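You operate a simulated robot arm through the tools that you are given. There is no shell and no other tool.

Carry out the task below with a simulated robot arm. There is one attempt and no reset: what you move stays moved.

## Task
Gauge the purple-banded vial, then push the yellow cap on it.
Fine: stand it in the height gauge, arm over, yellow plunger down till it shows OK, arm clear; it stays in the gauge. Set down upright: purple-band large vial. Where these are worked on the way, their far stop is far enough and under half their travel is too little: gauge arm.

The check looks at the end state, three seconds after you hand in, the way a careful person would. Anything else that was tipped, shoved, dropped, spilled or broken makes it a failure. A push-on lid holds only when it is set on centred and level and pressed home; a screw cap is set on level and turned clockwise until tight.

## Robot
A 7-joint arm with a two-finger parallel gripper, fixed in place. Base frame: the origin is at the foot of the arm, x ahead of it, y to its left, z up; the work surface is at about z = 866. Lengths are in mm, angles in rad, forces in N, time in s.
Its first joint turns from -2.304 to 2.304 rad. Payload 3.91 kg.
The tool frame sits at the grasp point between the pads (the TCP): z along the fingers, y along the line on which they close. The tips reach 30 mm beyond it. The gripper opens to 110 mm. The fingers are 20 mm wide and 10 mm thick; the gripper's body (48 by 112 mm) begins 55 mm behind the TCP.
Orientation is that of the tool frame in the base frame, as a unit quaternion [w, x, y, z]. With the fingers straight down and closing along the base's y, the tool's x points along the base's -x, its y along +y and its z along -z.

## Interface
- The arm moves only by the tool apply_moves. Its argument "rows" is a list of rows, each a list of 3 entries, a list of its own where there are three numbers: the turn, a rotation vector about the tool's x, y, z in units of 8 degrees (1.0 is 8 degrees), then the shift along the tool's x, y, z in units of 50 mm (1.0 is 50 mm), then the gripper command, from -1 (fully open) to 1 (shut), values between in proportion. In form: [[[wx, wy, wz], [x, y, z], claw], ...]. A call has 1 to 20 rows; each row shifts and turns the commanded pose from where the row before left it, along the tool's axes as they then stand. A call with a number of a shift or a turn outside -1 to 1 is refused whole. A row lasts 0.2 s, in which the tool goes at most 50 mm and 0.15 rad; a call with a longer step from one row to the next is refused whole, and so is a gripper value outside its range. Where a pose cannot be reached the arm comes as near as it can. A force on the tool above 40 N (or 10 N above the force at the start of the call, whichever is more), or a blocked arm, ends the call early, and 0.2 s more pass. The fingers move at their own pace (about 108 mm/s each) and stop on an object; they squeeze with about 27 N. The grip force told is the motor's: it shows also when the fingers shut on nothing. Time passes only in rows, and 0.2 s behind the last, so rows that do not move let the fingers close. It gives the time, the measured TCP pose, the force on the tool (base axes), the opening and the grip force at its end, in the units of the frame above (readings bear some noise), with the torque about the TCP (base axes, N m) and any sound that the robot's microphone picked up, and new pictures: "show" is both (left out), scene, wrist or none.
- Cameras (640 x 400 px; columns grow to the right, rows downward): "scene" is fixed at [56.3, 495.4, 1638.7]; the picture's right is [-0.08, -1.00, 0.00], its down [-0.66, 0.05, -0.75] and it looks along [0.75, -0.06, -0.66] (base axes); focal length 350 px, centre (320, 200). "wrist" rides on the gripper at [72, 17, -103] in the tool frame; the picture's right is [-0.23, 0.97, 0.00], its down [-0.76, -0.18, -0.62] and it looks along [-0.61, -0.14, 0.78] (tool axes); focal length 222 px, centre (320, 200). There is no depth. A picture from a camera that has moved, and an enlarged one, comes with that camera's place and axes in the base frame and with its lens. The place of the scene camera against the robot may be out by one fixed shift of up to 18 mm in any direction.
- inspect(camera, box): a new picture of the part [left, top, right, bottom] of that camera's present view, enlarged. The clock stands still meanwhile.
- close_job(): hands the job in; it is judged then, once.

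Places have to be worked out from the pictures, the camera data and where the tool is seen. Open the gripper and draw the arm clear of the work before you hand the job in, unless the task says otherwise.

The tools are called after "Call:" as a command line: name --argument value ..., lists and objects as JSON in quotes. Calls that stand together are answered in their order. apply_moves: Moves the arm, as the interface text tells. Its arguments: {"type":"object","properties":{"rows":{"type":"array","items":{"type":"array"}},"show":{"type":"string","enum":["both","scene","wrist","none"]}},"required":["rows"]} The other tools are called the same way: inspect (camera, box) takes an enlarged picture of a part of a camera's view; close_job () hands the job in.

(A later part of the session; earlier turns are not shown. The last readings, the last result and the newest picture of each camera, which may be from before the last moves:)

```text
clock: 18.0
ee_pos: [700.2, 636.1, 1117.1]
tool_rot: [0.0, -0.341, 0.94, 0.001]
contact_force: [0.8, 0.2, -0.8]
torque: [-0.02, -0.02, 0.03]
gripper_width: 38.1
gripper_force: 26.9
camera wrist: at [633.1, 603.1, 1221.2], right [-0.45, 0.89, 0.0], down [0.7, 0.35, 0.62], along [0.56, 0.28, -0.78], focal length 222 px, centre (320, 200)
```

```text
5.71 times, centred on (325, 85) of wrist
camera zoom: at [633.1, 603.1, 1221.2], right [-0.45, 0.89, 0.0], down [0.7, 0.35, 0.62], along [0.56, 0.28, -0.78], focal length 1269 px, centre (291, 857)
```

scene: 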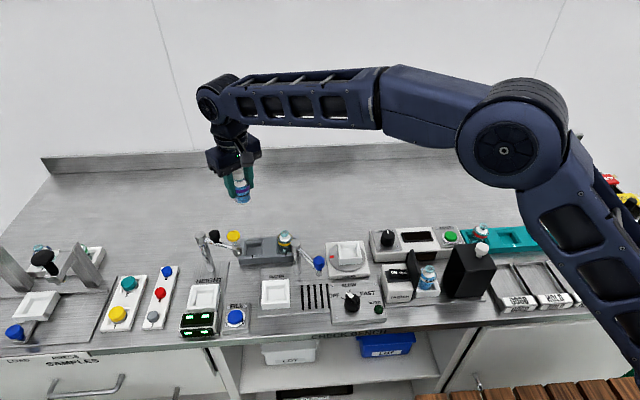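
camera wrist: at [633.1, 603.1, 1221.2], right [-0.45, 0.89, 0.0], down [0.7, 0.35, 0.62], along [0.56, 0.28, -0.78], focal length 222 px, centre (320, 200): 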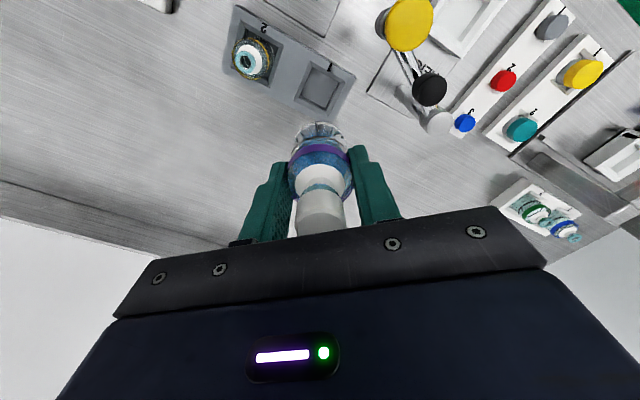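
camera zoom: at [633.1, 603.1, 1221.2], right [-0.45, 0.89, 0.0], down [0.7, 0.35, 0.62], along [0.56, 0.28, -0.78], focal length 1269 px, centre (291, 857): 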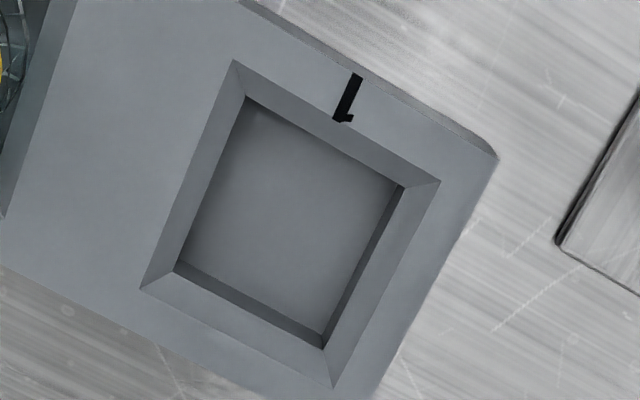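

The vial hangs upright with its bottom about 50 mm below the TCP. I'll carry it at this height over the gauge arm to above the nest.

Call:
apply_moves --rows '[[[0, 0, 0], [0.1, 0.3, 0], 0.6], [[0, 0, 0], [0.1723, 0.6157, 0], 0.6], [[0, 0, 0], [0.1723, 0.6157, 0], 0.6], [[0, 0, 0], [0.1723, 0.6157, 0], 0.6], [[0, 0, 0], [0.1723, 0.6157, 0], 0.6], [[0, 0, 0], [0.1723, 0.6157, 0], 0.6], [[0, 0, 0], [0.0725, 0.3157, 0], 0.6], [[0, 0, 0], [0, 0, 0], 0.6], [[0, 0, 0], [0, 0, 0], 0.6]]'

```text
clock: 20.0
ee_pos: [541.5, 742.9, 1116.9]
tool_rot: [0.0, -0.343, 0.94, 0.0]
contact_force: [0.1, 0.3, -1.7]
torque: [-0.02, 0.01, 0.01]
gripper_width: 38.4
gripper_force: 27.0
camera wrist: at [475.7, 710.3, 1221.4], right [-0.45, 0.89, 0.0], down [0.7, 0.35, 0.62], along [0.56, 0.28, -0.78], focal length 222 px, centre (320, 200)
```

scene: 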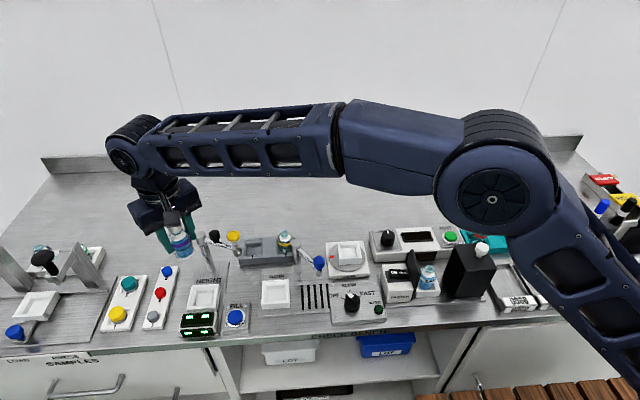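
wrist: 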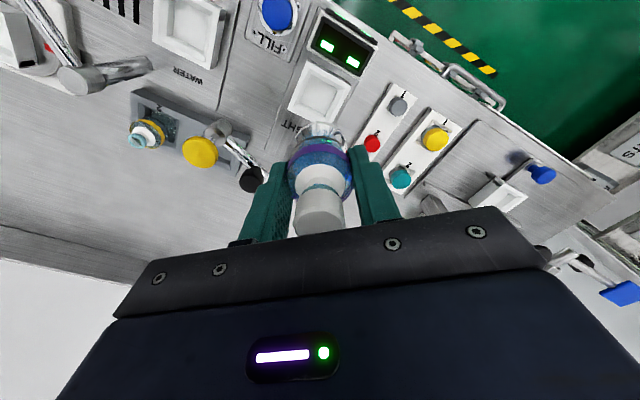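

Call:
inspect --camera "wrist" --box '[260, 40, 380, 150]'

Call:
inspect --camera "wrist" --box '[170, 90, 300, 220]'

Call:
inspect --camera "scene" --box '[175, 265, 235, 340]'

```text
3.64 times, centred on (320, 95) of wrist
camera zoom: at [475.7, 710.3, 1221.4], right [-0.45, 0.89, 0.0], down [0.7, 0.35, 0.62], along [0.56, 0.28, -0.78], focal length 808 px, centre (320, 582)
```

zoom: 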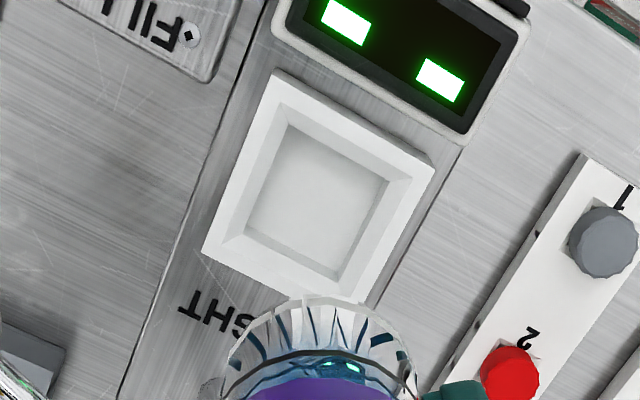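

```text
3.08 times, centred on (235, 155) of wrist
camera zoom: at [475.7, 710.3, 1221.4], right [-0.45, 0.89, 0.0], down [0.7, 0.35, 0.62], along [0.56, 0.28, -0.78], focal length 684 px, centre (582, 338)
```

zoom: 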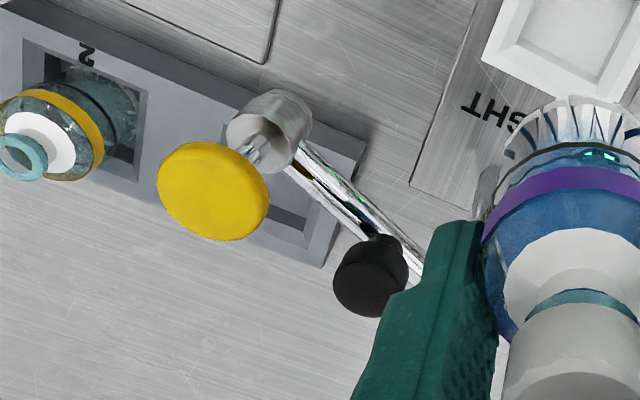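

```text
5.33 times, centred on (205, 302) of scene
camera zoom: at [56.3, 495.4, 1638.7], right [-0.08, -1.0, 0.0], down [-0.66, 0.05, -0.75], along [0.75, -0.06, -0.66], focal length 1869 px, centre (933, -347)
```

zoom: 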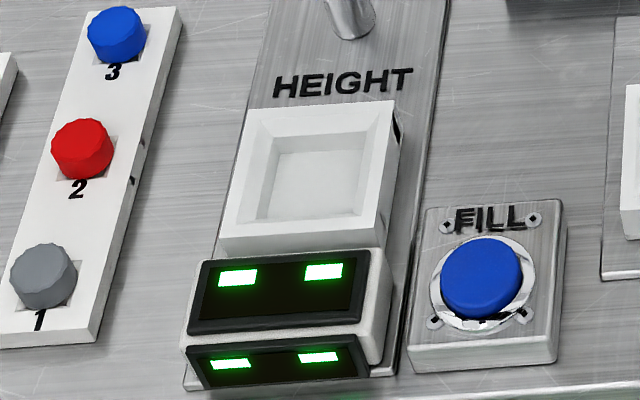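

I'll zoom further on the nest to get its rim height and exact centre before lowering the vial.

Call:
inspect --camera "wrist" --box '[285, 55, 345, 130]'

Call:
inspect --camera "scene" --box '[190, 275, 220, 320]'

```text
5.33 times, centred on (315, 92) of wrist
camera zoom: at [475.7, 710.3, 1221.4], right [-0.45, 0.89, 0.0], down [0.7, 0.35, 0.62], along [0.56, 0.28, -0.78], focal length 1185 px, centre (347, 773)
```

zoom: 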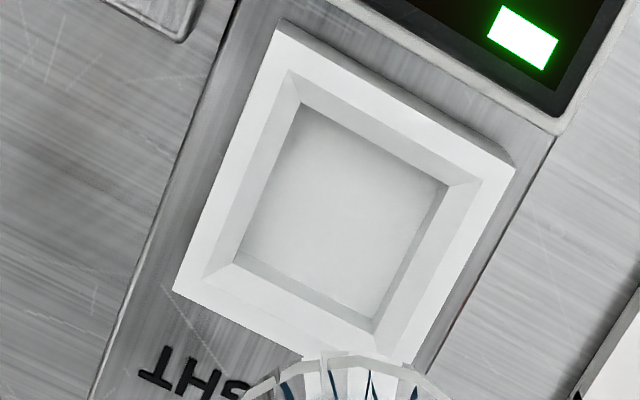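

```text
8.89 times, centred on (205, 298) of scene
camera zoom: at [56.3, 495.4, 1638.7], right [-0.08, -1.0, 0.0], down [-0.66, 0.05, -0.75], along [0.75, -0.06, -0.66], focal length 3115 px, centre (1342, -667)
```

zoom: 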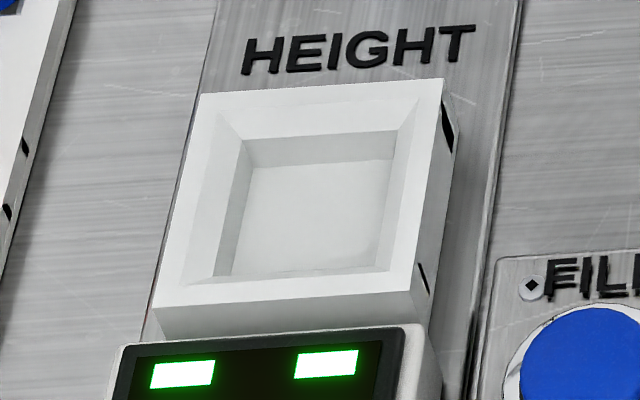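

The nest floor is about 45 mm square, with its centre about 9 mm in +x and 2.4 mm in +y of the current TCP. I'll shift there and descend to just above the nest.

Call:
apply_moves --rows '[[[0, 0, 0], [-0.169, -0.079, 0.3], 0.6], [[0, 0, 0], [0, 0, 0.7], 0.6], [[0, 0, 0], [0, 0, 0.7], 0.6], [[0, 0, 0], [0, 0, 0.7], 0.6], [[0, 0, 0], [0, 0, 0.5], 0.6], [[0, 0, 0], [0, 0, 0.2], 0.6], [[0, 0, 0], [0, 0, 0], 0.6]]'

```text
clock: 21.6
ee_pos: [549.0, 744.7, 962.8]
tool_rot: [0.0, -0.342, 0.94, -0.001]
contact_force: [0.0, 0.4, -0.9]
torque: [0.02, -0.01, -0.05]
gripper_width: 38.3
gripper_force: 26.9
camera wrist: at [482.9, 712.7, 1066.6], right [-0.45, 0.89, 0.0], down [0.7, 0.35, 0.62], along [0.56, 0.28, -0.78], focal length 222 px, centre (320, 200)
```

scene: 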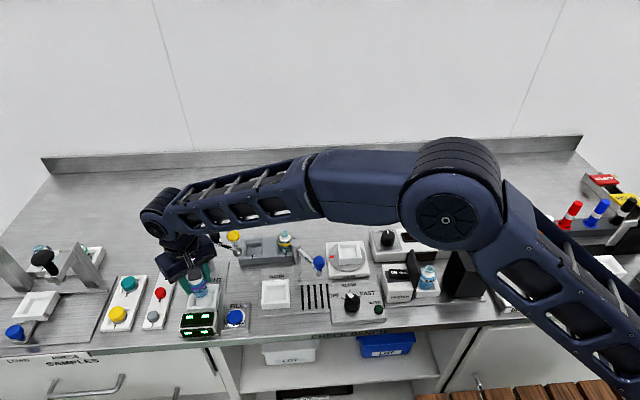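
wrist: 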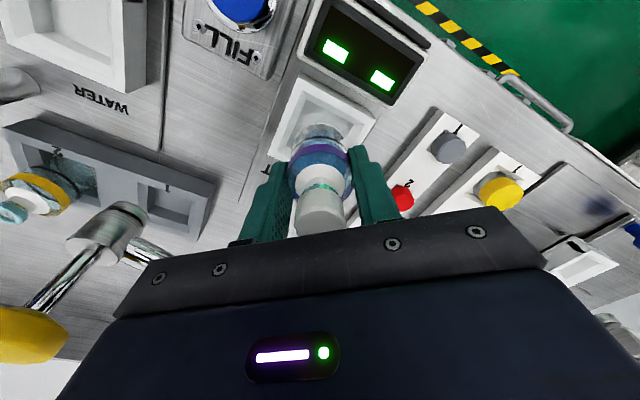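

Call:
inspect --camera "wrist" --box '[260, 60, 390, 180]'

Call:
inspect --camera "scene" --box '[165, 240, 245, 330]'

```text
3.33 times, centred on (325, 120) of wrist
camera zoom: at [482.9, 712.7, 1066.6], right [-0.45, 0.89, 0.0], down [0.7, 0.35, 0.62], along [0.56, 0.28, -0.78], focal length 740 px, centre (303, 467)
```

zoom: 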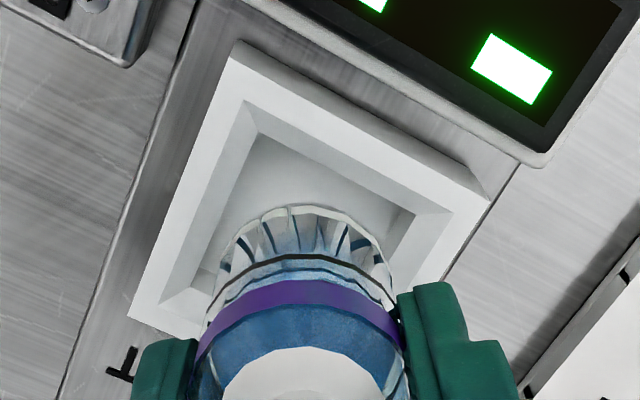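

```text
4.44 times, centred on (205, 285) of scene
camera zoom: at [56.3, 495.4, 1638.7], right [-0.08, -1.0, 0.0], down [-0.66, 0.05, -0.75], along [0.75, -0.06, -0.66], focal length 1557 px, centre (831, -178)
```

zoom: 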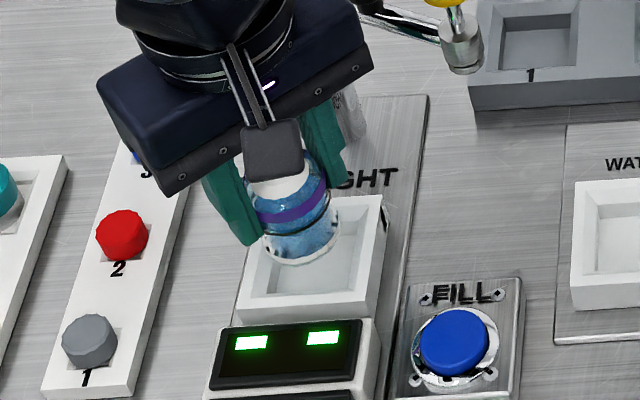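

I'll zoom in harder on the nest's visible corners relative to the vial to refine the centring.

Call:
inspect --camera "wrist" --box '[285, 65, 370, 130]'

Call:
inspect --camera "scene" --box '[190, 270, 230, 310]'

```text
6.15 times, centred on (328, 98) of wrist
camera zoom: at [482.9, 712.7, 1066.6], right [-0.45, 0.89, 0.0], down [0.7, 0.35, 0.62], along [0.56, 0.28, -0.78], focal length 1367 px, centre (274, 831)
```

zoom: 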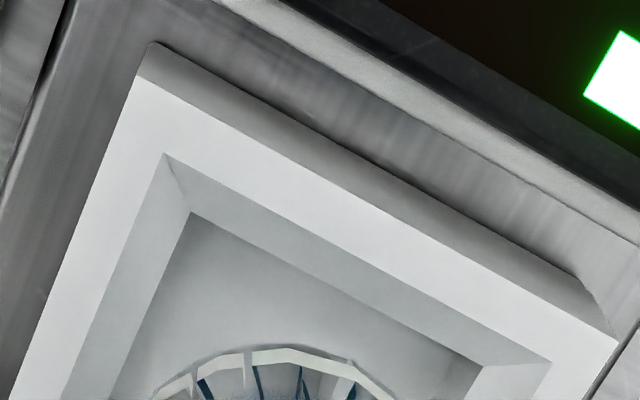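

```text
10.00 times, centred on (210, 290) of scene
camera zoom: at [56.3, 495.4, 1638.7], right [-0.08, -1.0, 0.0], down [-0.66, 0.05, -0.75], along [0.75, -0.06, -0.66], focal length 3504 px, centre (1420, -700)
```

zoom: 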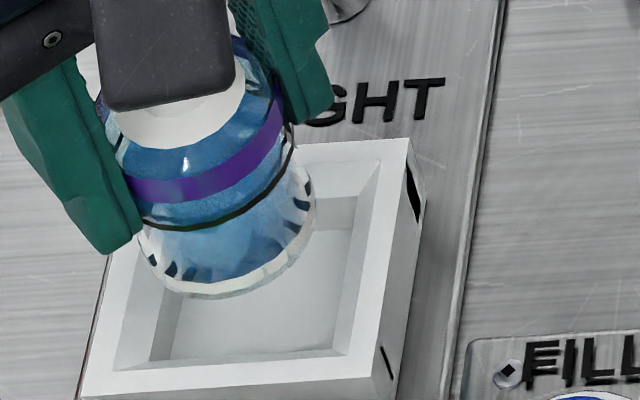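

The close-up gives a nest centre of about (548.4, 744.8), rim z≈895 and floor z≈888, so the vial is within 1 mm of centre with about 20 mm to go. I'll lower most of the way, then creep.

Call:
apply_moves --rows '[[[0, 0, 0], [0.014, 0, 0.15], 0.6], [[0, 0, 0], [0, 0, 0.12], 0.6], [[0, 0, 0], [0, 0, 0.06], 0.6], [[0, 0, 0], [0, 0, 0], 0.6]]' --show "wrist"

```text
clock: 22.6
ee_pos: [549.8, 744.2, 946.7]
tool_rot: [0.0, -0.342, 0.94, 0.0]
contact_force: [-0.4, 0.5, -0.2]
torque: [0.04, 0.0, 0.01]
gripper_width: 38.3
gripper_force: 26.7
camera wrist: at [483.6, 711.6, 1050.2], right [-0.45, 0.89, 0.0], down [0.7, 0.35, 0.62], along [0.56, 0.28, -0.78], focal length 222 px, centre (320, 200)
```

wrist: 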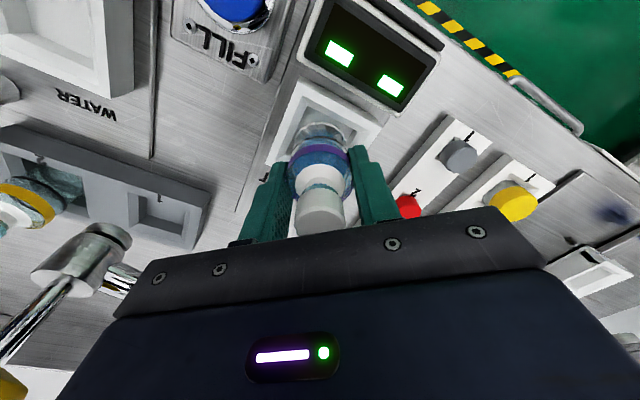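

No contact yet. I'll creep down in small steps while watching the force.

Call:
apply_moves --rows '[[[0, 0, 0], [0, 0, 0.03], 0.6], [[0, 0, 0], [0, 0, 0.03], 0.6], [[0, 0, 0], [0, 0, 0], 0.6]]' --show "none"

Call:
inspect --camera "wrist" --box '[265, 70, 385, 180]'

Call:
inspect --camera "scene" --box '[175, 250, 235, 320]'

```text
clock: 23.4
ee_pos: [550.7, 745.6, 942.1]
tool_rot: [0.0, -0.342, 0.94, 0.0]
contact_force: [0.4, 0.6, -0.9]
torque: [0.03, 0.0, -0.02]
gripper_width: 38.5
gripper_force: 27.0
```

```text
3.64 times, centred on (325, 125) of wrist
camera zoom: at [484.0, 711.9, 1046.5], right [-0.45, 0.89, 0.0], down [0.7, 0.35, 0.62], along [0.56, 0.28, -0.78], focal length 808 px, centre (302, 473)
```

zoom: 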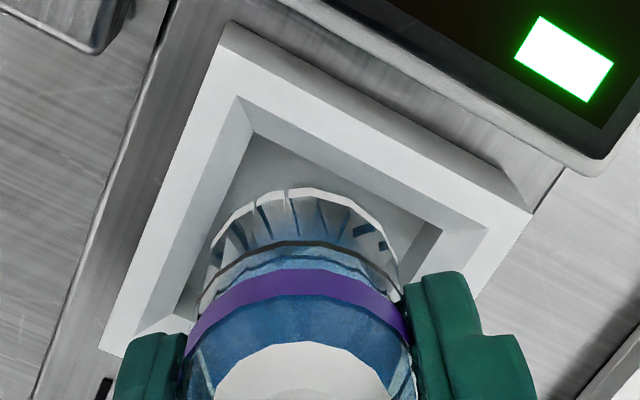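

```text
5.71 times, centred on (205, 285) of scene
camera zoom: at [56.3, 495.4, 1638.7], right [-0.08, -1.0, 0.0], down [-0.66, 0.05, -0.75], along [0.75, -0.06, -0.66], focal length 2002 px, centre (977, -286)
```

zoom: 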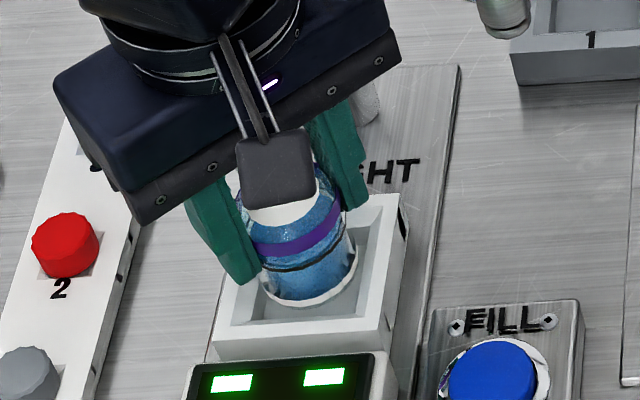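

Still no contact at TCP z≈942. Continuing the slow descent.

Call:
apply_moves --rows '[[[0, 0, 0], [0, 0, 0.03], 0.6], [[0, 0, 0], [0, 0, 0.03], 0.6], [[0, 0, 0], [0, 0, 0], 0.6]]' --show "none"

```text
clock: 24.2
ee_pos: [550.5, 743.4, 939.8]
tool_rot: [-0.001, -0.342, 0.94, 0.0]
contact_force: [0.9, -0.1, -1.6]
torque: [-0.01, 0.01, 0.0]
gripper_width: 38.5
gripper_force: 27.2
```

Call:
apply_moves --rows '[[[0, 0, 0], [0, 0, 0.03], 0.6], [[0, 0, 0], [0, 0, 0.02], 0.6], [[0, 0, 0], [0, 0, 0], 0.6]]' --show "none"

Call:
inspect --camera "wrist" --box '[265, 70, 385, 180]'

Call:
inspect --camera "scene" --box '[190, 265, 230, 310]'

```text
clock: 25.0
ee_pos: [550.4, 744.4, 937.3]
tool_rot: [0.0, -0.343, 0.939, 0.0]
contact_force: [-1.3, 0.1, -0.4]
torque: [0.03, 0.01, 0.01]
gripper_width: 38.0
gripper_force: 26.7
```

```text
3.64 times, centred on (325, 125) of wrist
camera zoom: at [483.9, 711.7, 1040.8], right [-0.45, 0.89, 0.0], down [0.7, 0.35, 0.62], along [0.56, 0.28, -0.78], focal length 808 px, centre (302, 473)
```

zoom: 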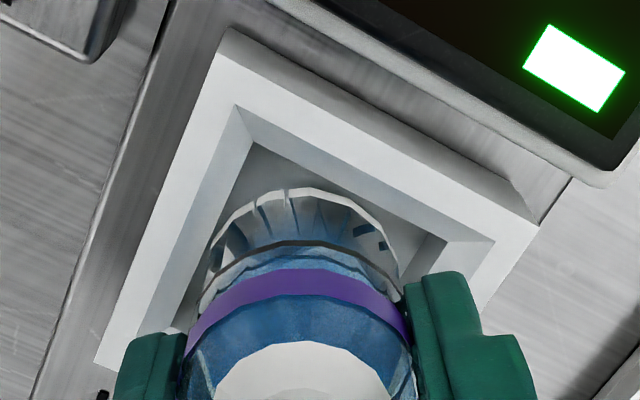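

```text
8.89 times, centred on (210, 288) of scene
camera zoom: at [56.3, 495.4, 1638.7], right [-0.08, -1.0, 0.0], down [-0.66, 0.05, -0.75], along [0.75, -0.06, -0.66], focal length 3115 px, centre (1298, -578)
```

zoom: 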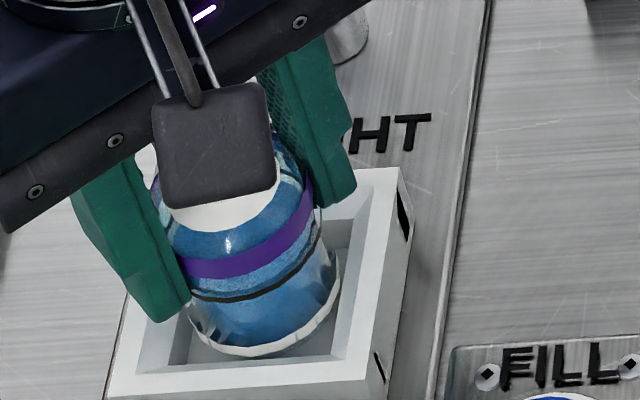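

In the scene view the base still looks about 5 mm above the nest floor. Creeping further.

Call:
apply_moves --rows '[[[0, 0, 0], [0, 0, 0.03], 0.6], [[0, 0, 0], [0, 0, 0.02], 0.6], [[0, 0, 0], [0, 0, 0], 0.6]]' --show "none"

Call:
apply_moves --rows '[[[0, 0, 0], [0, 0, 0.02], 0.6], [[0, 0, 0], [0, 0, 0.02], 0.6], [[0, 0, 0], [0, 0, 0], 0.6]]' --show "none"

```text
clock: 25.8
ee_pos: [548.5, 743.6, 934.4]
tool_rot: [0.0, -0.342, 0.94, 0.0]
contact_force: [0.2, -0.6, -0.3]
torque: [0.02, -0.01, 0.06]
gripper_width: 38.3
gripper_force: 27.0
```

```text
clock: 26.6
ee_pos: [549.0, 746.3, 933.2]
tool_rot: [-0.001, -0.342, 0.94, 0.0]
contact_force: [1.0, -0.2, -1.3]
torque: [0.0, 0.01, -0.01]
gripper_width: 38.0
gripper_force: 26.8
```

Call:
inspect --camera "scene" --box '[190, 265, 230, 310]'

Call:
inspect --camera "wrist" --box '[265, 70, 385, 180]'

```text
8.89 times, centred on (210, 288) of scene
camera zoom: at [56.3, 495.4, 1638.7], right [-0.08, -1.0, 0.0], down [-0.66, 0.05, -0.75], along [0.75, -0.06, -0.66], focal length 3115 px, centre (1298, -578)
```

zoom: 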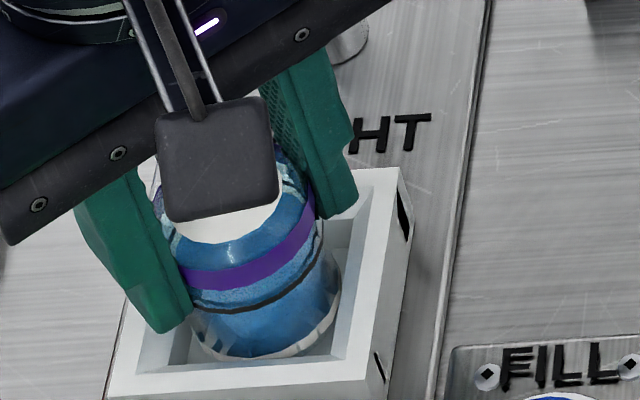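

```text
3.64 times, centred on (325, 125) of wrist
camera zoom: at [483.6, 712.1, 1036.1], right [-0.45, 0.89, 0.0], down [0.7, 0.35, 0.62], along [0.56, 0.28, -0.78], focal length 808 px, centre (302, 473)
```

zoom: 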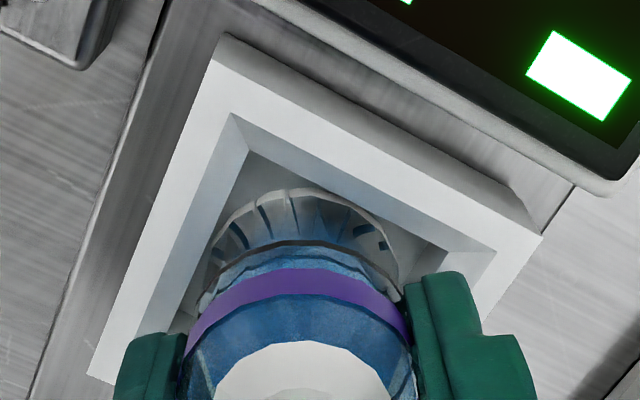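

No contact yet, and the base is clearly inside the pocket. I'll keep creeping in 1 mm steps and watch the force.

Call:
apply_moves --rows '[[[0, 0, 0], [0, 0, 0.02], 0.6], [[0, 0, 0], [0, 0, 0], 0.6]]' --show "none"

Call:
apply_moves --rows '[[[0, 0, 0], [0, 0, 0.02], 0.6], [[0, 0, 0], [0, 0, 0], 0.6]]' --show "none"

Call:
inspect --camera "scene" --box '[190, 265, 230, 310]'

```text
clock: 27.2
ee_pos: [550.8, 746.5, 931.3]
tool_rot: [0.0, -0.342, 0.94, 0.0]
contact_force: [-0.8, 0.5, -0.9]
torque: [-0.01, -0.01, 0.0]
gripper_width: 38.4
gripper_force: 27.2
```

```text
clock: 27.8
ee_pos: [550.6, 745.0, 929.8]
tool_rot: [0.0, -0.342, 0.94, 0.0]
contact_force: [-0.4, 0.1, -0.3]
torque: [-0.02, -0.03, -0.03]
gripper_width: 38.5
gripper_force: 26.5
```

```text
8.89 times, centred on (210, 288) of scene
camera zoom: at [56.3, 495.4, 1638.7], right [-0.08, -1.0, 0.0], down [-0.66, 0.05, -0.75], along [0.75, -0.06, -0.66], focal length 3115 px, centre (1298, -578)
```

zoom: 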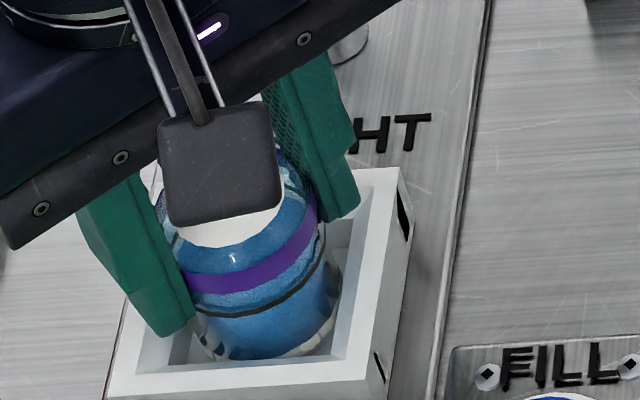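

Call:
apply_moves --rows '[[[0, 0, 0], [0, 0, 0.02], 0.6], [[0, 0, 0], [0, 0, 0], 0.6]]' --show "none"

Call:
apply_moves --rows '[[[0, 0, 0], [0, 0, 0.02], 0.6], [[0, 0, 0], [0, 0, 0], 0.6]]' --show "wrist"

Call:
inspect --camera "wrist" --box '[265, 70, 385, 180]'

```text
clock: 28.4
ee_pos: [549.9, 745.3, 929.9]
tool_rot: [0.0, -0.342, 0.94, 0.0]
contact_force: [-0.1, 0.6, -1.3]
torque: [-0.04, 0.0, 0.01]
gripper_width: 38.1
gripper_force: 26.6
```

```text
clock: 29.0
ee_pos: [549.9, 745.0, 929.2]
tool_rot: [0.0, -0.342, 0.94, 0.0]
contact_force: [-0.2, 0.1, 6.4]
torque: [0.01, 0.02, 0.01]
gripper_width: 38.4
gripper_force: 26.8
camera wrist: at [484.0, 711.7, 1032.6], right [-0.45, 0.89, 0.0], down [0.7, 0.35, 0.62], along [0.56, 0.28, -0.78], focal length 222 px, centre (320, 200)
```

wrist: 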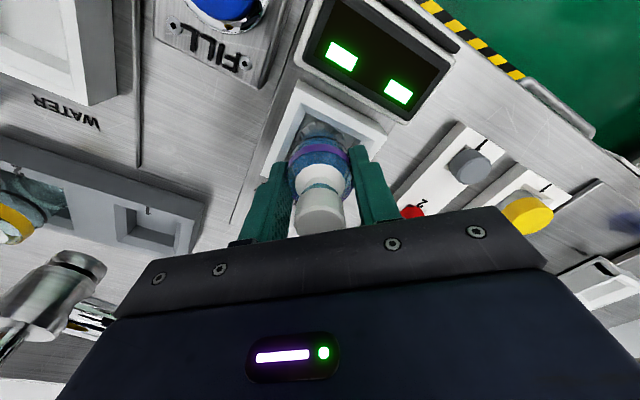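

```text
3.64 times, centred on (325, 125) of wrist
camera zoom: at [484.0, 711.7, 1032.6], right [-0.45, 0.89, 0.0], down [0.7, 0.35, 0.62], along [0.56, 0.28, -0.78], focal length 808 px, centre (302, 473)
```

zoom: 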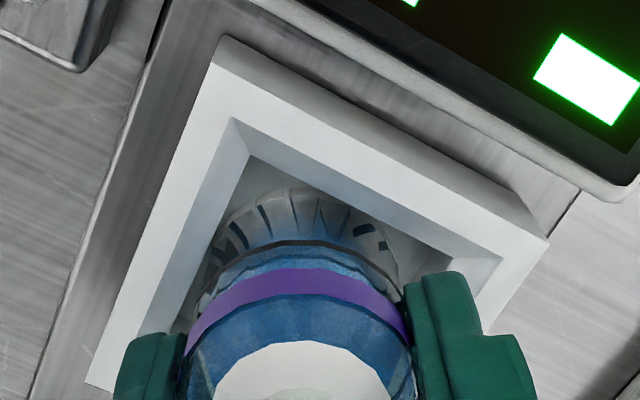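

Contact at +6.4 N: the vial is on the nest floor. I'll open the gripper to release it.

Call:
apply_moves --rows '[[[0, 0, 0], [0, 0, 0], 0.25], [[0, 0, 0], [0, 0, 0], 0.1], [[0, 0, 0], [0, 0, 0], -0.1], [[0, 0, 0], [0, 0, 0], -0.2], [[0, 0, 0], [0, 0, 0], -0.2]]'

Call:
inspect --camera "wrist" --box '[255, 70, 395, 250]'

Call:
inspect --camera "scene" --box '[175, 250, 235, 320]'

```text
clock: 30.2
ee_pos: [551.5, 744.6, 927.5]
tool_rot: [0.001, -0.342, 0.94, -0.001]
contact_force: [-0.5, -0.1, -0.1]
torque: [0.0, 0.0, -0.04]
gripper_width: 66.1
gripper_force: 0.0
camera wrist: at [484.0, 711.8, 1032.1], right [-0.45, 0.89, 0.0], down [0.7, 0.35, 0.62], along [0.56, 0.28, -0.78], focal length 222 px, centre (320, 200)
```

scene: 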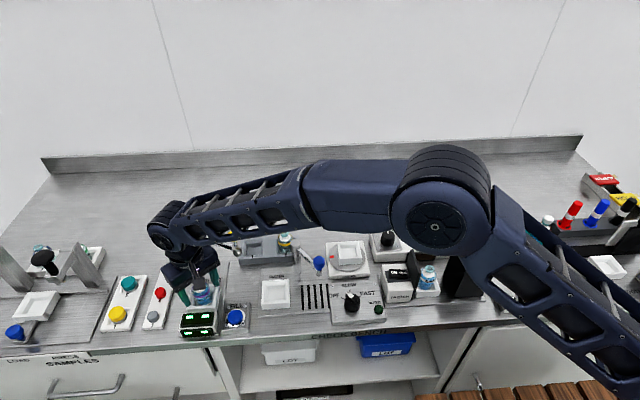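
wrist: 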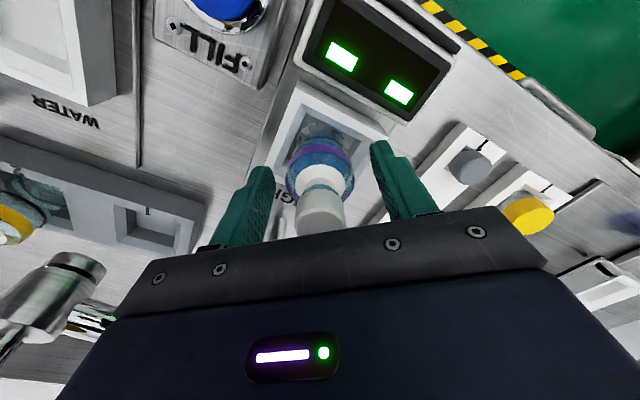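

```text
2.22 times, centred on (325, 160) of wrist
camera zoom: at [484.0, 711.8, 1032.1], right [-0.45, 0.89, 0.0], down [0.7, 0.35, 0.62], along [0.56, 0.28, -0.78], focal length 494 px, centre (309, 289)
```

zoom: 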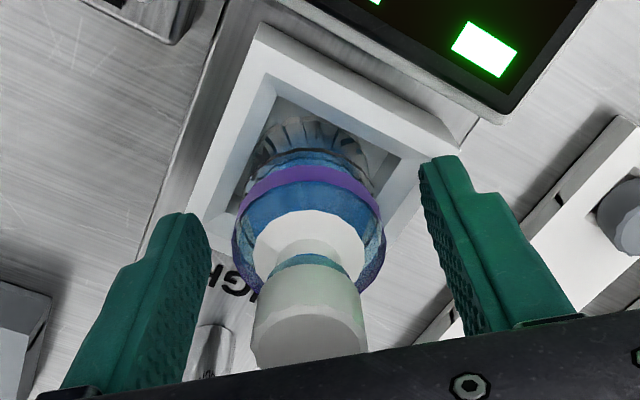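

```text
5.71 times, centred on (205, 285) of scene
camera zoom: at [56.3, 495.4, 1638.7], right [-0.08, -1.0, 0.0], down [-0.66, 0.05, -0.75], along [0.75, -0.06, -0.66], focal length 2002 px, centre (977, -286)
```

zoom: 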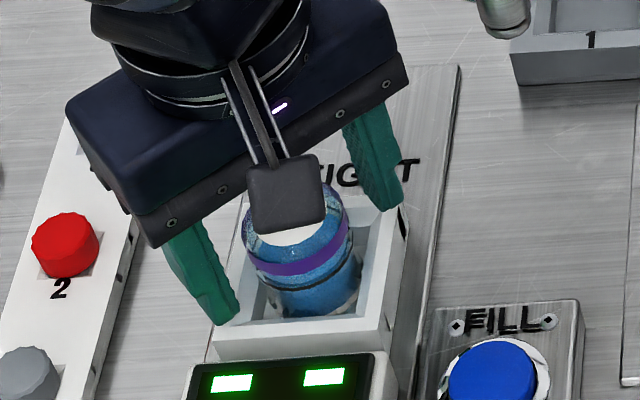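

The vial stands free and upright in the nest. I'll raise the gripper straight up and look at the result.

Call:
apply_moves --rows '[[[0, 0, 0], [0, 0, -0.3], -0.2], [[0, 0, 0], [0, 0, -0.7], -0.2], [[0, 0, 0], [0, 0, -0.8], -0.2], [[0, 0, 0], [0, 0, -0.8], -0.2], [[0, 0, 0], [0, 0, -0.8], -0.2], [[0, 0, 0], [0, 0, 0], -0.2]]'

Call:
inspect --camera "wrist" --box '[260, 40, 380, 150]'

Call:
inspect --camera "wrist" --box '[130, 80, 310, 220]'

Call:
inspect --camera "scene" --box '[175, 220, 255, 340]'

```text
clock: 31.6
ee_pos: [549.3, 743.1, 1100.5]
tool_rot: [0.0, -0.341, 0.94, 0.0]
contact_force: [-0.5, -0.3, -0.2]
torque: [0.03, -0.02, 0.02]
gripper_width: 65.9
gripper_force: 0.1
camera wrist: at [483.0, 711.2, 1203.6], right [-0.45, 0.89, 0.0], down [0.7, 0.35, 0.62], along [0.56, 0.28, -0.78], focal length 222 px, centre (320, 200)
```

scene: 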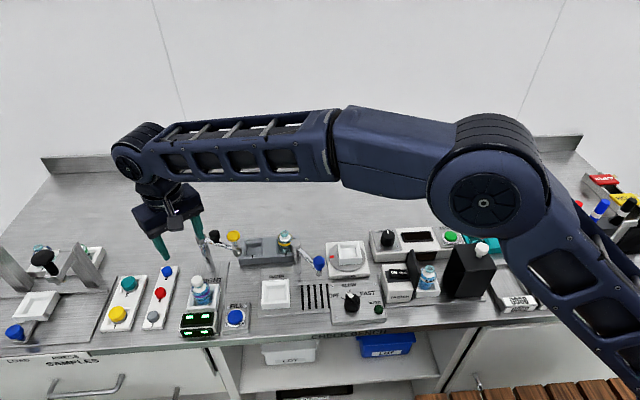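
wrist: 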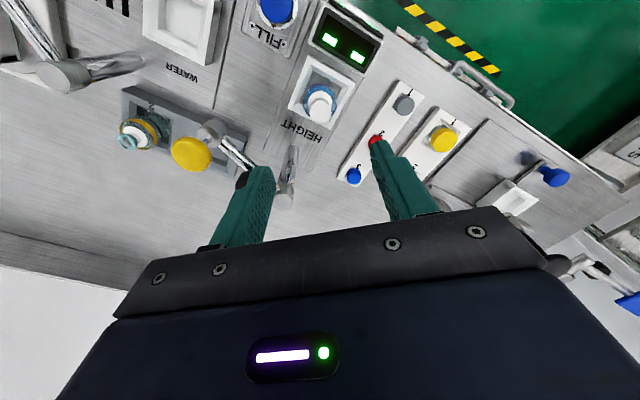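

```text
3.64 times, centred on (320, 95) of wrist
camera zoom: at [483.0, 711.2, 1203.6], right [-0.45, 0.89, 0.0], down [0.7, 0.35, 0.62], along [0.56, 0.28, -0.78], focal length 808 px, centre (320, 582)
```

zoom: 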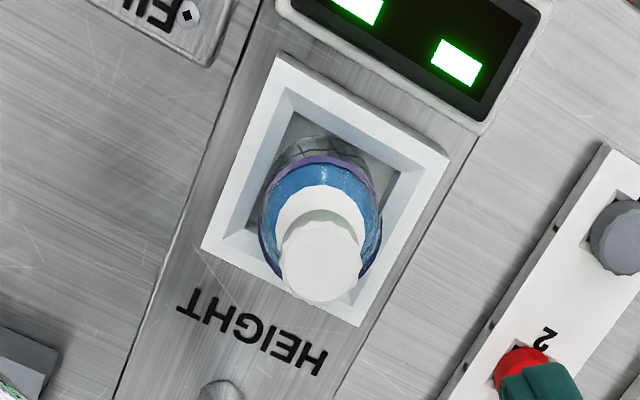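

```text
2.86 times, centred on (220, 150) of wrist
camera zoom: at [483.0, 711.2, 1203.6], right [-0.45, 0.89, 0.0], down [0.7, 0.35, 0.62], along [0.56, 0.28, -0.78], focal length 635 px, centre (606, 343)
```

zoom: 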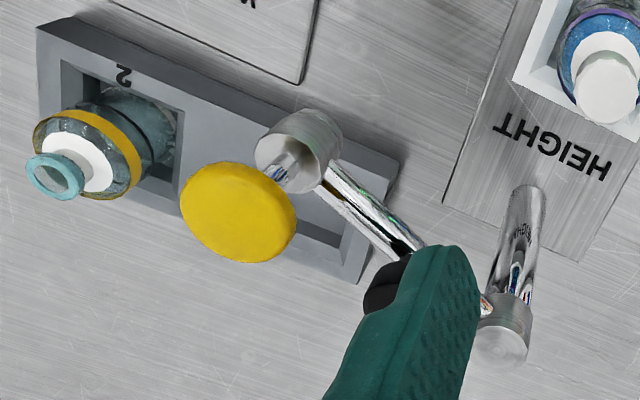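

```text
3.33 times, centred on (215, 280) of scene
camera zoom: at [56.3, 495.4, 1638.7], right [-0.08, -1.0, 0.0], down [-0.66, 0.05, -0.75], along [0.75, -0.06, -0.66], focal length 1168 px, centre (670, -67)
```

zoom: 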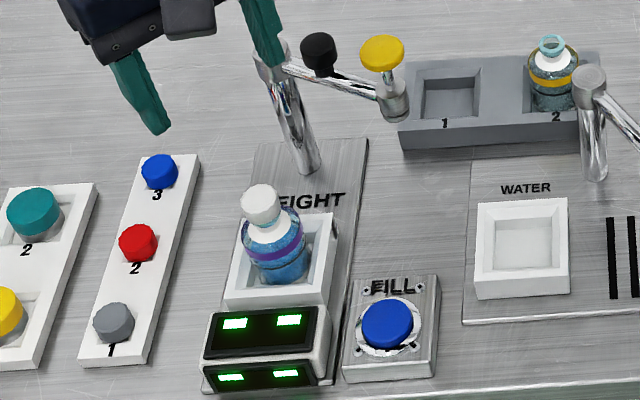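

The vial stands upright in the nest, stopper top at about (549.6, 744.7, 958.5). The gauge post is at about (648, 745), the plunger at (607, 655), and the black swing knob at (627, 703) with its top at z≈1019. I'll move above the black knob next.

Call:
apply_moves --rows '[[[0, 0, 0], [-0.2, -0.514, 0], -0.2], [[0, 0, 0], [-0.274, -0.6, 0], -0.2], [[0, 0, 0], [-0.2, -0.5, 0], -0.2], [[0, 0, 0], [0, 0, 0], -0.2]]'

Call:
inspect --camera "wrist" --box '[240, 30, 400, 210]'

Call:
inspect --camera "scene" --box '[175, 190, 265, 280]'

```text
clock: 32.6
ee_pos: [629.5, 705.7, 1100.1]
tool_rot: [0.0, -0.342, 0.94, -0.001]
contact_force: [0.2, 0.3, 0.3]
torque: [0.01, 0.01, 0.0]
gripper_width: 65.6
gripper_force: 0.1
camera wrist: at [563.8, 671.6, 1202.7], right [-0.45, 0.89, 0.0], down [0.7, 0.35, 0.62], along [0.56, 0.28, -0.78], focal length 222 px, centre (320, 200)
```

scene: 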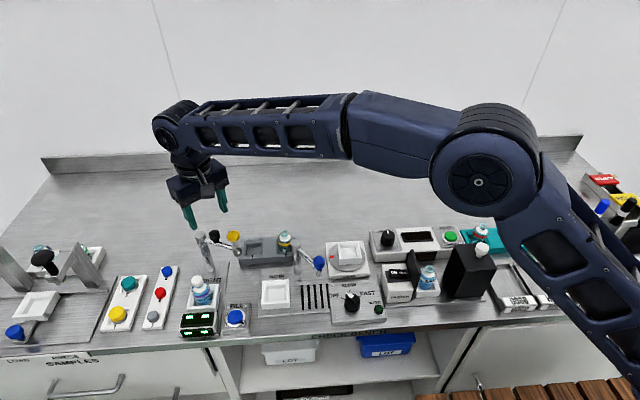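
wrist: 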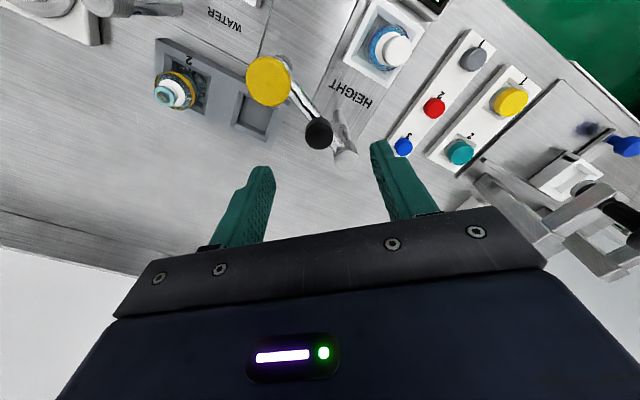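

```text
2.22 times, centred on (320, 120) of wrist
camera zoom: at [563.8, 671.6, 1202.7], right [-0.45, 0.89, 0.0], down [0.7, 0.35, 0.62], along [0.56, 0.28, -0.78], focal length 494 px, centre (320, 378)
```

zoom: 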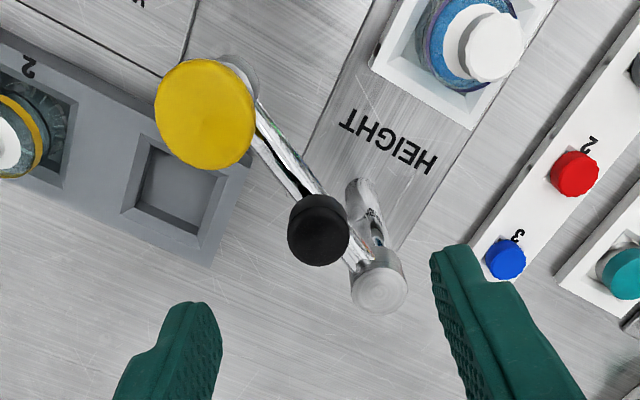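

```text
4.44 times, centred on (220, 235) of scene
camera zoom: at [56.3, 495.4, 1638.7], right [-0.08, -1.0, 0.0], down [-0.66, 0.05, -0.75], along [0.75, -0.06, -0.66], focal length 1557 px, centre (764, 44)
```

zoom: 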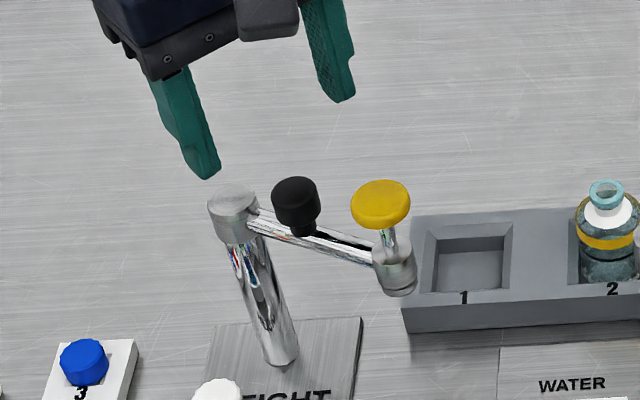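

The black knob is directly on the tool axis. I'll descend to z≈1034 and close on it.

Call:
apply_moves --rows '[[[0, 0, 0], [0, 0, 0.5], -0.2], [[0, 0, 0], [0, 0, 0.5], -0.2], [[0, 0, 0], [0, 0, 0.3], -0.2], [[0, 0, 0], [0, 0, 0], 0.2], [[0, 0, 0], [0, 0, 0], 0.5], [[0, 0, 0], [0, 0, 0], 0.7], [[0, 0, 0], [0, 0, 0], 0.7], [[0, 0, 0], [0, 0, 0], 0.7]]'

Call:
inspect --camera "scene" --box '[175, 190, 265, 280]'

```text
clock: 34.4
ee_pos: [627.7, 703.9, 1035.1]
tool_rot: [0.0, -0.341, 0.94, 0.0]
contact_force: [-0.3, -8.9, -1.1]
torque: [-0.15, 0.01, -0.14]
gripper_width: 23.3
gripper_force: 44.9
camera wrist: at [561.4, 671.0, 1137.9], right [-0.45, 0.89, 0.0], down [0.7, 0.35, 0.62], along [0.56, 0.28, -0.78], focal length 222 px, centre (320, 200)
```

scene: 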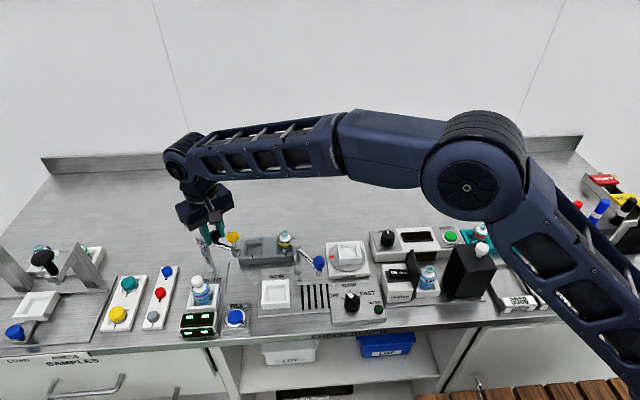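
wrist: 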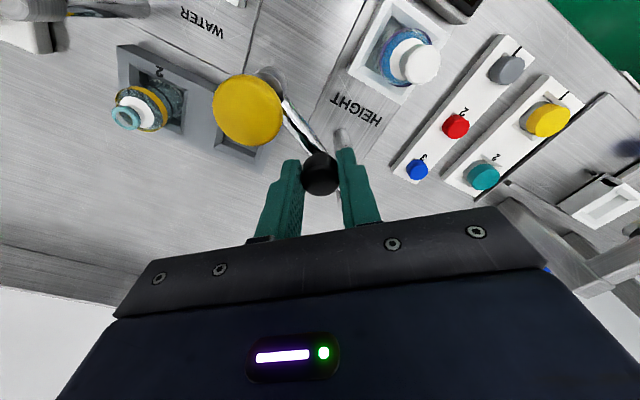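

```text
4.44 times, centred on (220, 235) of scene
camera zoom: at [56.3, 495.4, 1638.7], right [-0.08, -1.0, 0.0], down [-0.66, 0.05, -0.75], along [0.75, -0.06, -0.66], focal length 1557 px, centre (764, 44)
```

zoom: 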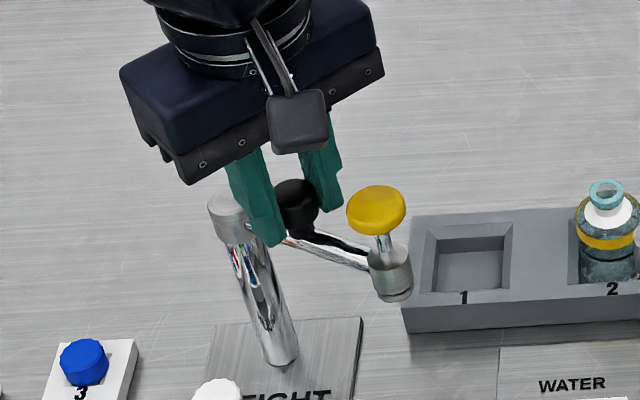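

The knob is held at 23 mm. I'll loosen to a 26 mm cage and push it along the arc about the post, which should be clockwise toward the nest, checking halfway.

Call:
apply_moves --rows '[[[0, 0, 0], [0, 0, 0], 0.52], [[0, 0, 0.5], [0.0416, 0.1156, 0], 0.52], [[0, 0, 0.5], [0.0354, 0.1228, 0], 0.52], [[0, 0, 0.5], [0.0264, 0.125, 0], 0.52], [[0, 0, 0.5], [0.018, 0.1264, 0], 0.52], [[0, 0, 0], [0, 0, 0], 0.52]]'

Call:
inspect --camera "scene" --box '[160, 200, 260, 310]'

```text
clock: 35.8
ee_pos: [610.2, 722.1, 1033.1]
tool_rot: [0.0, -0.208, 0.978, 0.0]
contact_force: [0.4, 0.6, 0.0]
torque: [0.01, -0.03, -0.02]
gripper_width: 26.5
gripper_force: 0.0
camera wrist: at [536.2, 708.5, 1137.7], right [-0.19, 0.98, 0.0], down [0.77, 0.15, 0.62], along [0.61, 0.12, -0.78], focal length 222 px, centre (320, 200)
```

scene: 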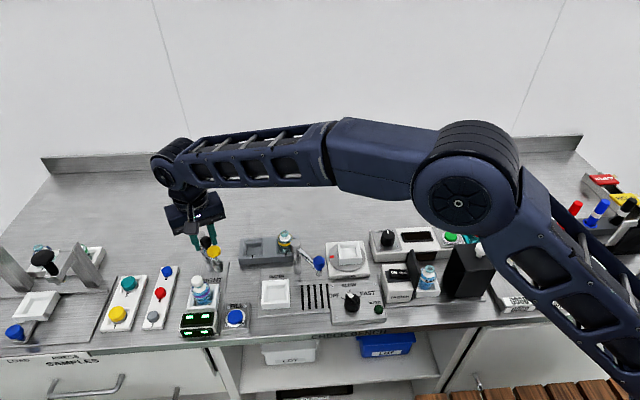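
wrist: 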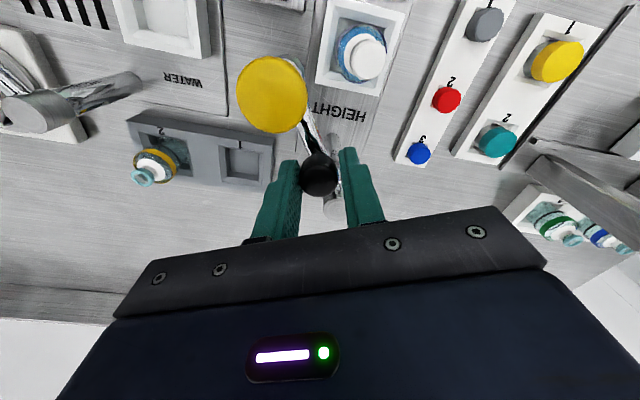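

```text
3.64 times, centred on (210, 255) of scene
camera zoom: at [56.3, 495.4, 1638.7], right [-0.08, -1.0, 0.0], down [-0.66, 0.05, -0.75], along [0.75, -0.06, -0.66], focal length 1274 px, centre (720, 0)
```

zoom: 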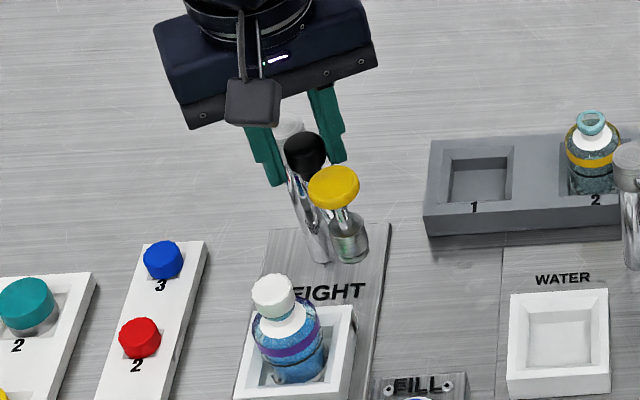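

The gauge arm follows freely. I'll continue the second half of the arc to bring it over the vial.

Call:
apply_moves --rows '[[[0, 0, 0.5], [0.009, 0.1274, 0], 0.52], [[0, 0, 0.5], [0, 0.128, 0], 0.52], [[0, 0, 0.5], [-0.009, 0.1274, 0], 0.52], [[0, 0, 0], [0, 0, 0], 0.52]]'

Call:
inspect --camera "scene" --box '[160, 210, 260, 340]'

Call:
inspect --camera "wrist" --box '[230, 20, 410, 220]'

```text
clock: 36.8
ee_pos: [602.5, 740.2, 1032.5]
tool_rot: [0.0, -0.105, 0.995, 0.0]
contact_force: [-0.1, 0.1, -0.1]
torque: [-0.01, -0.04, 0.01]
gripper_width: 26.6
gripper_force: 0.2
camera wrist: at [529.1, 741.8, 1137.1], right [0.02, 1.0, 0.0], down [0.78, -0.02, 0.62], along [0.62, -0.01, -0.78], focal length 222 px, centre (320, 200)
```

scene: 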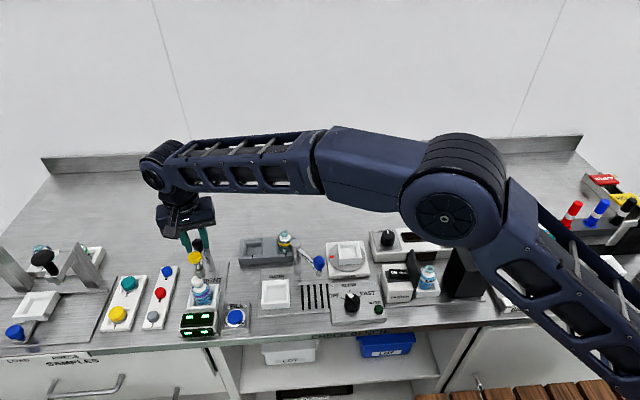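
wrist: 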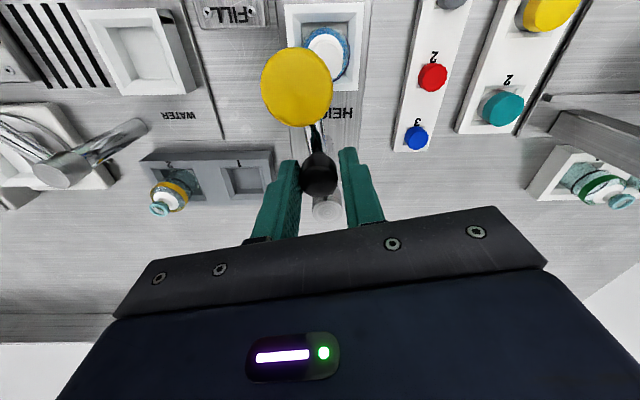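

```text
3.08 times, centred on (210, 275) of scene
camera zoom: at [56.3, 495.4, 1638.7], right [-0.08, -1.0, 0.0], down [-0.66, 0.05, -0.75], along [0.75, -0.06, -0.66], focal length 1078 px, centre (658, -31)
```

zoom: 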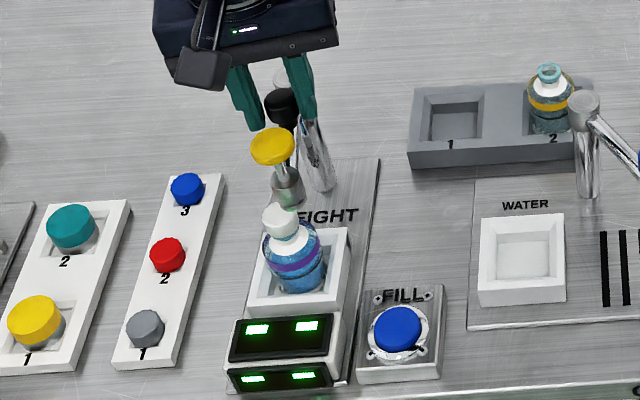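

```text
2.00 times, centred on (320, 120) of wrist
camera zoom: at [529.1, 741.8, 1137.1], right [0.02, 1.0, 0.0], down [0.78, -0.02, 0.62], along [0.62, -0.01, -0.78], focal length 444 px, centre (320, 360)
```

zoom: 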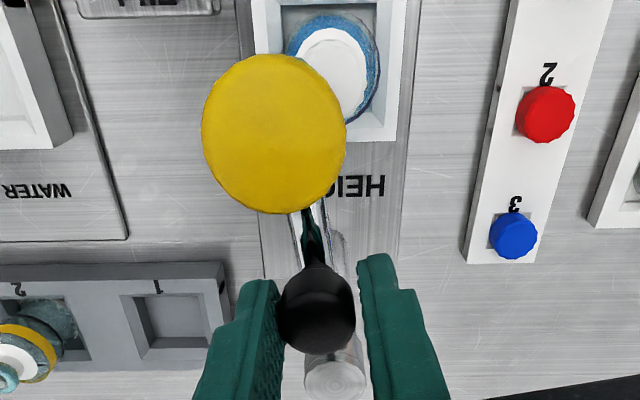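

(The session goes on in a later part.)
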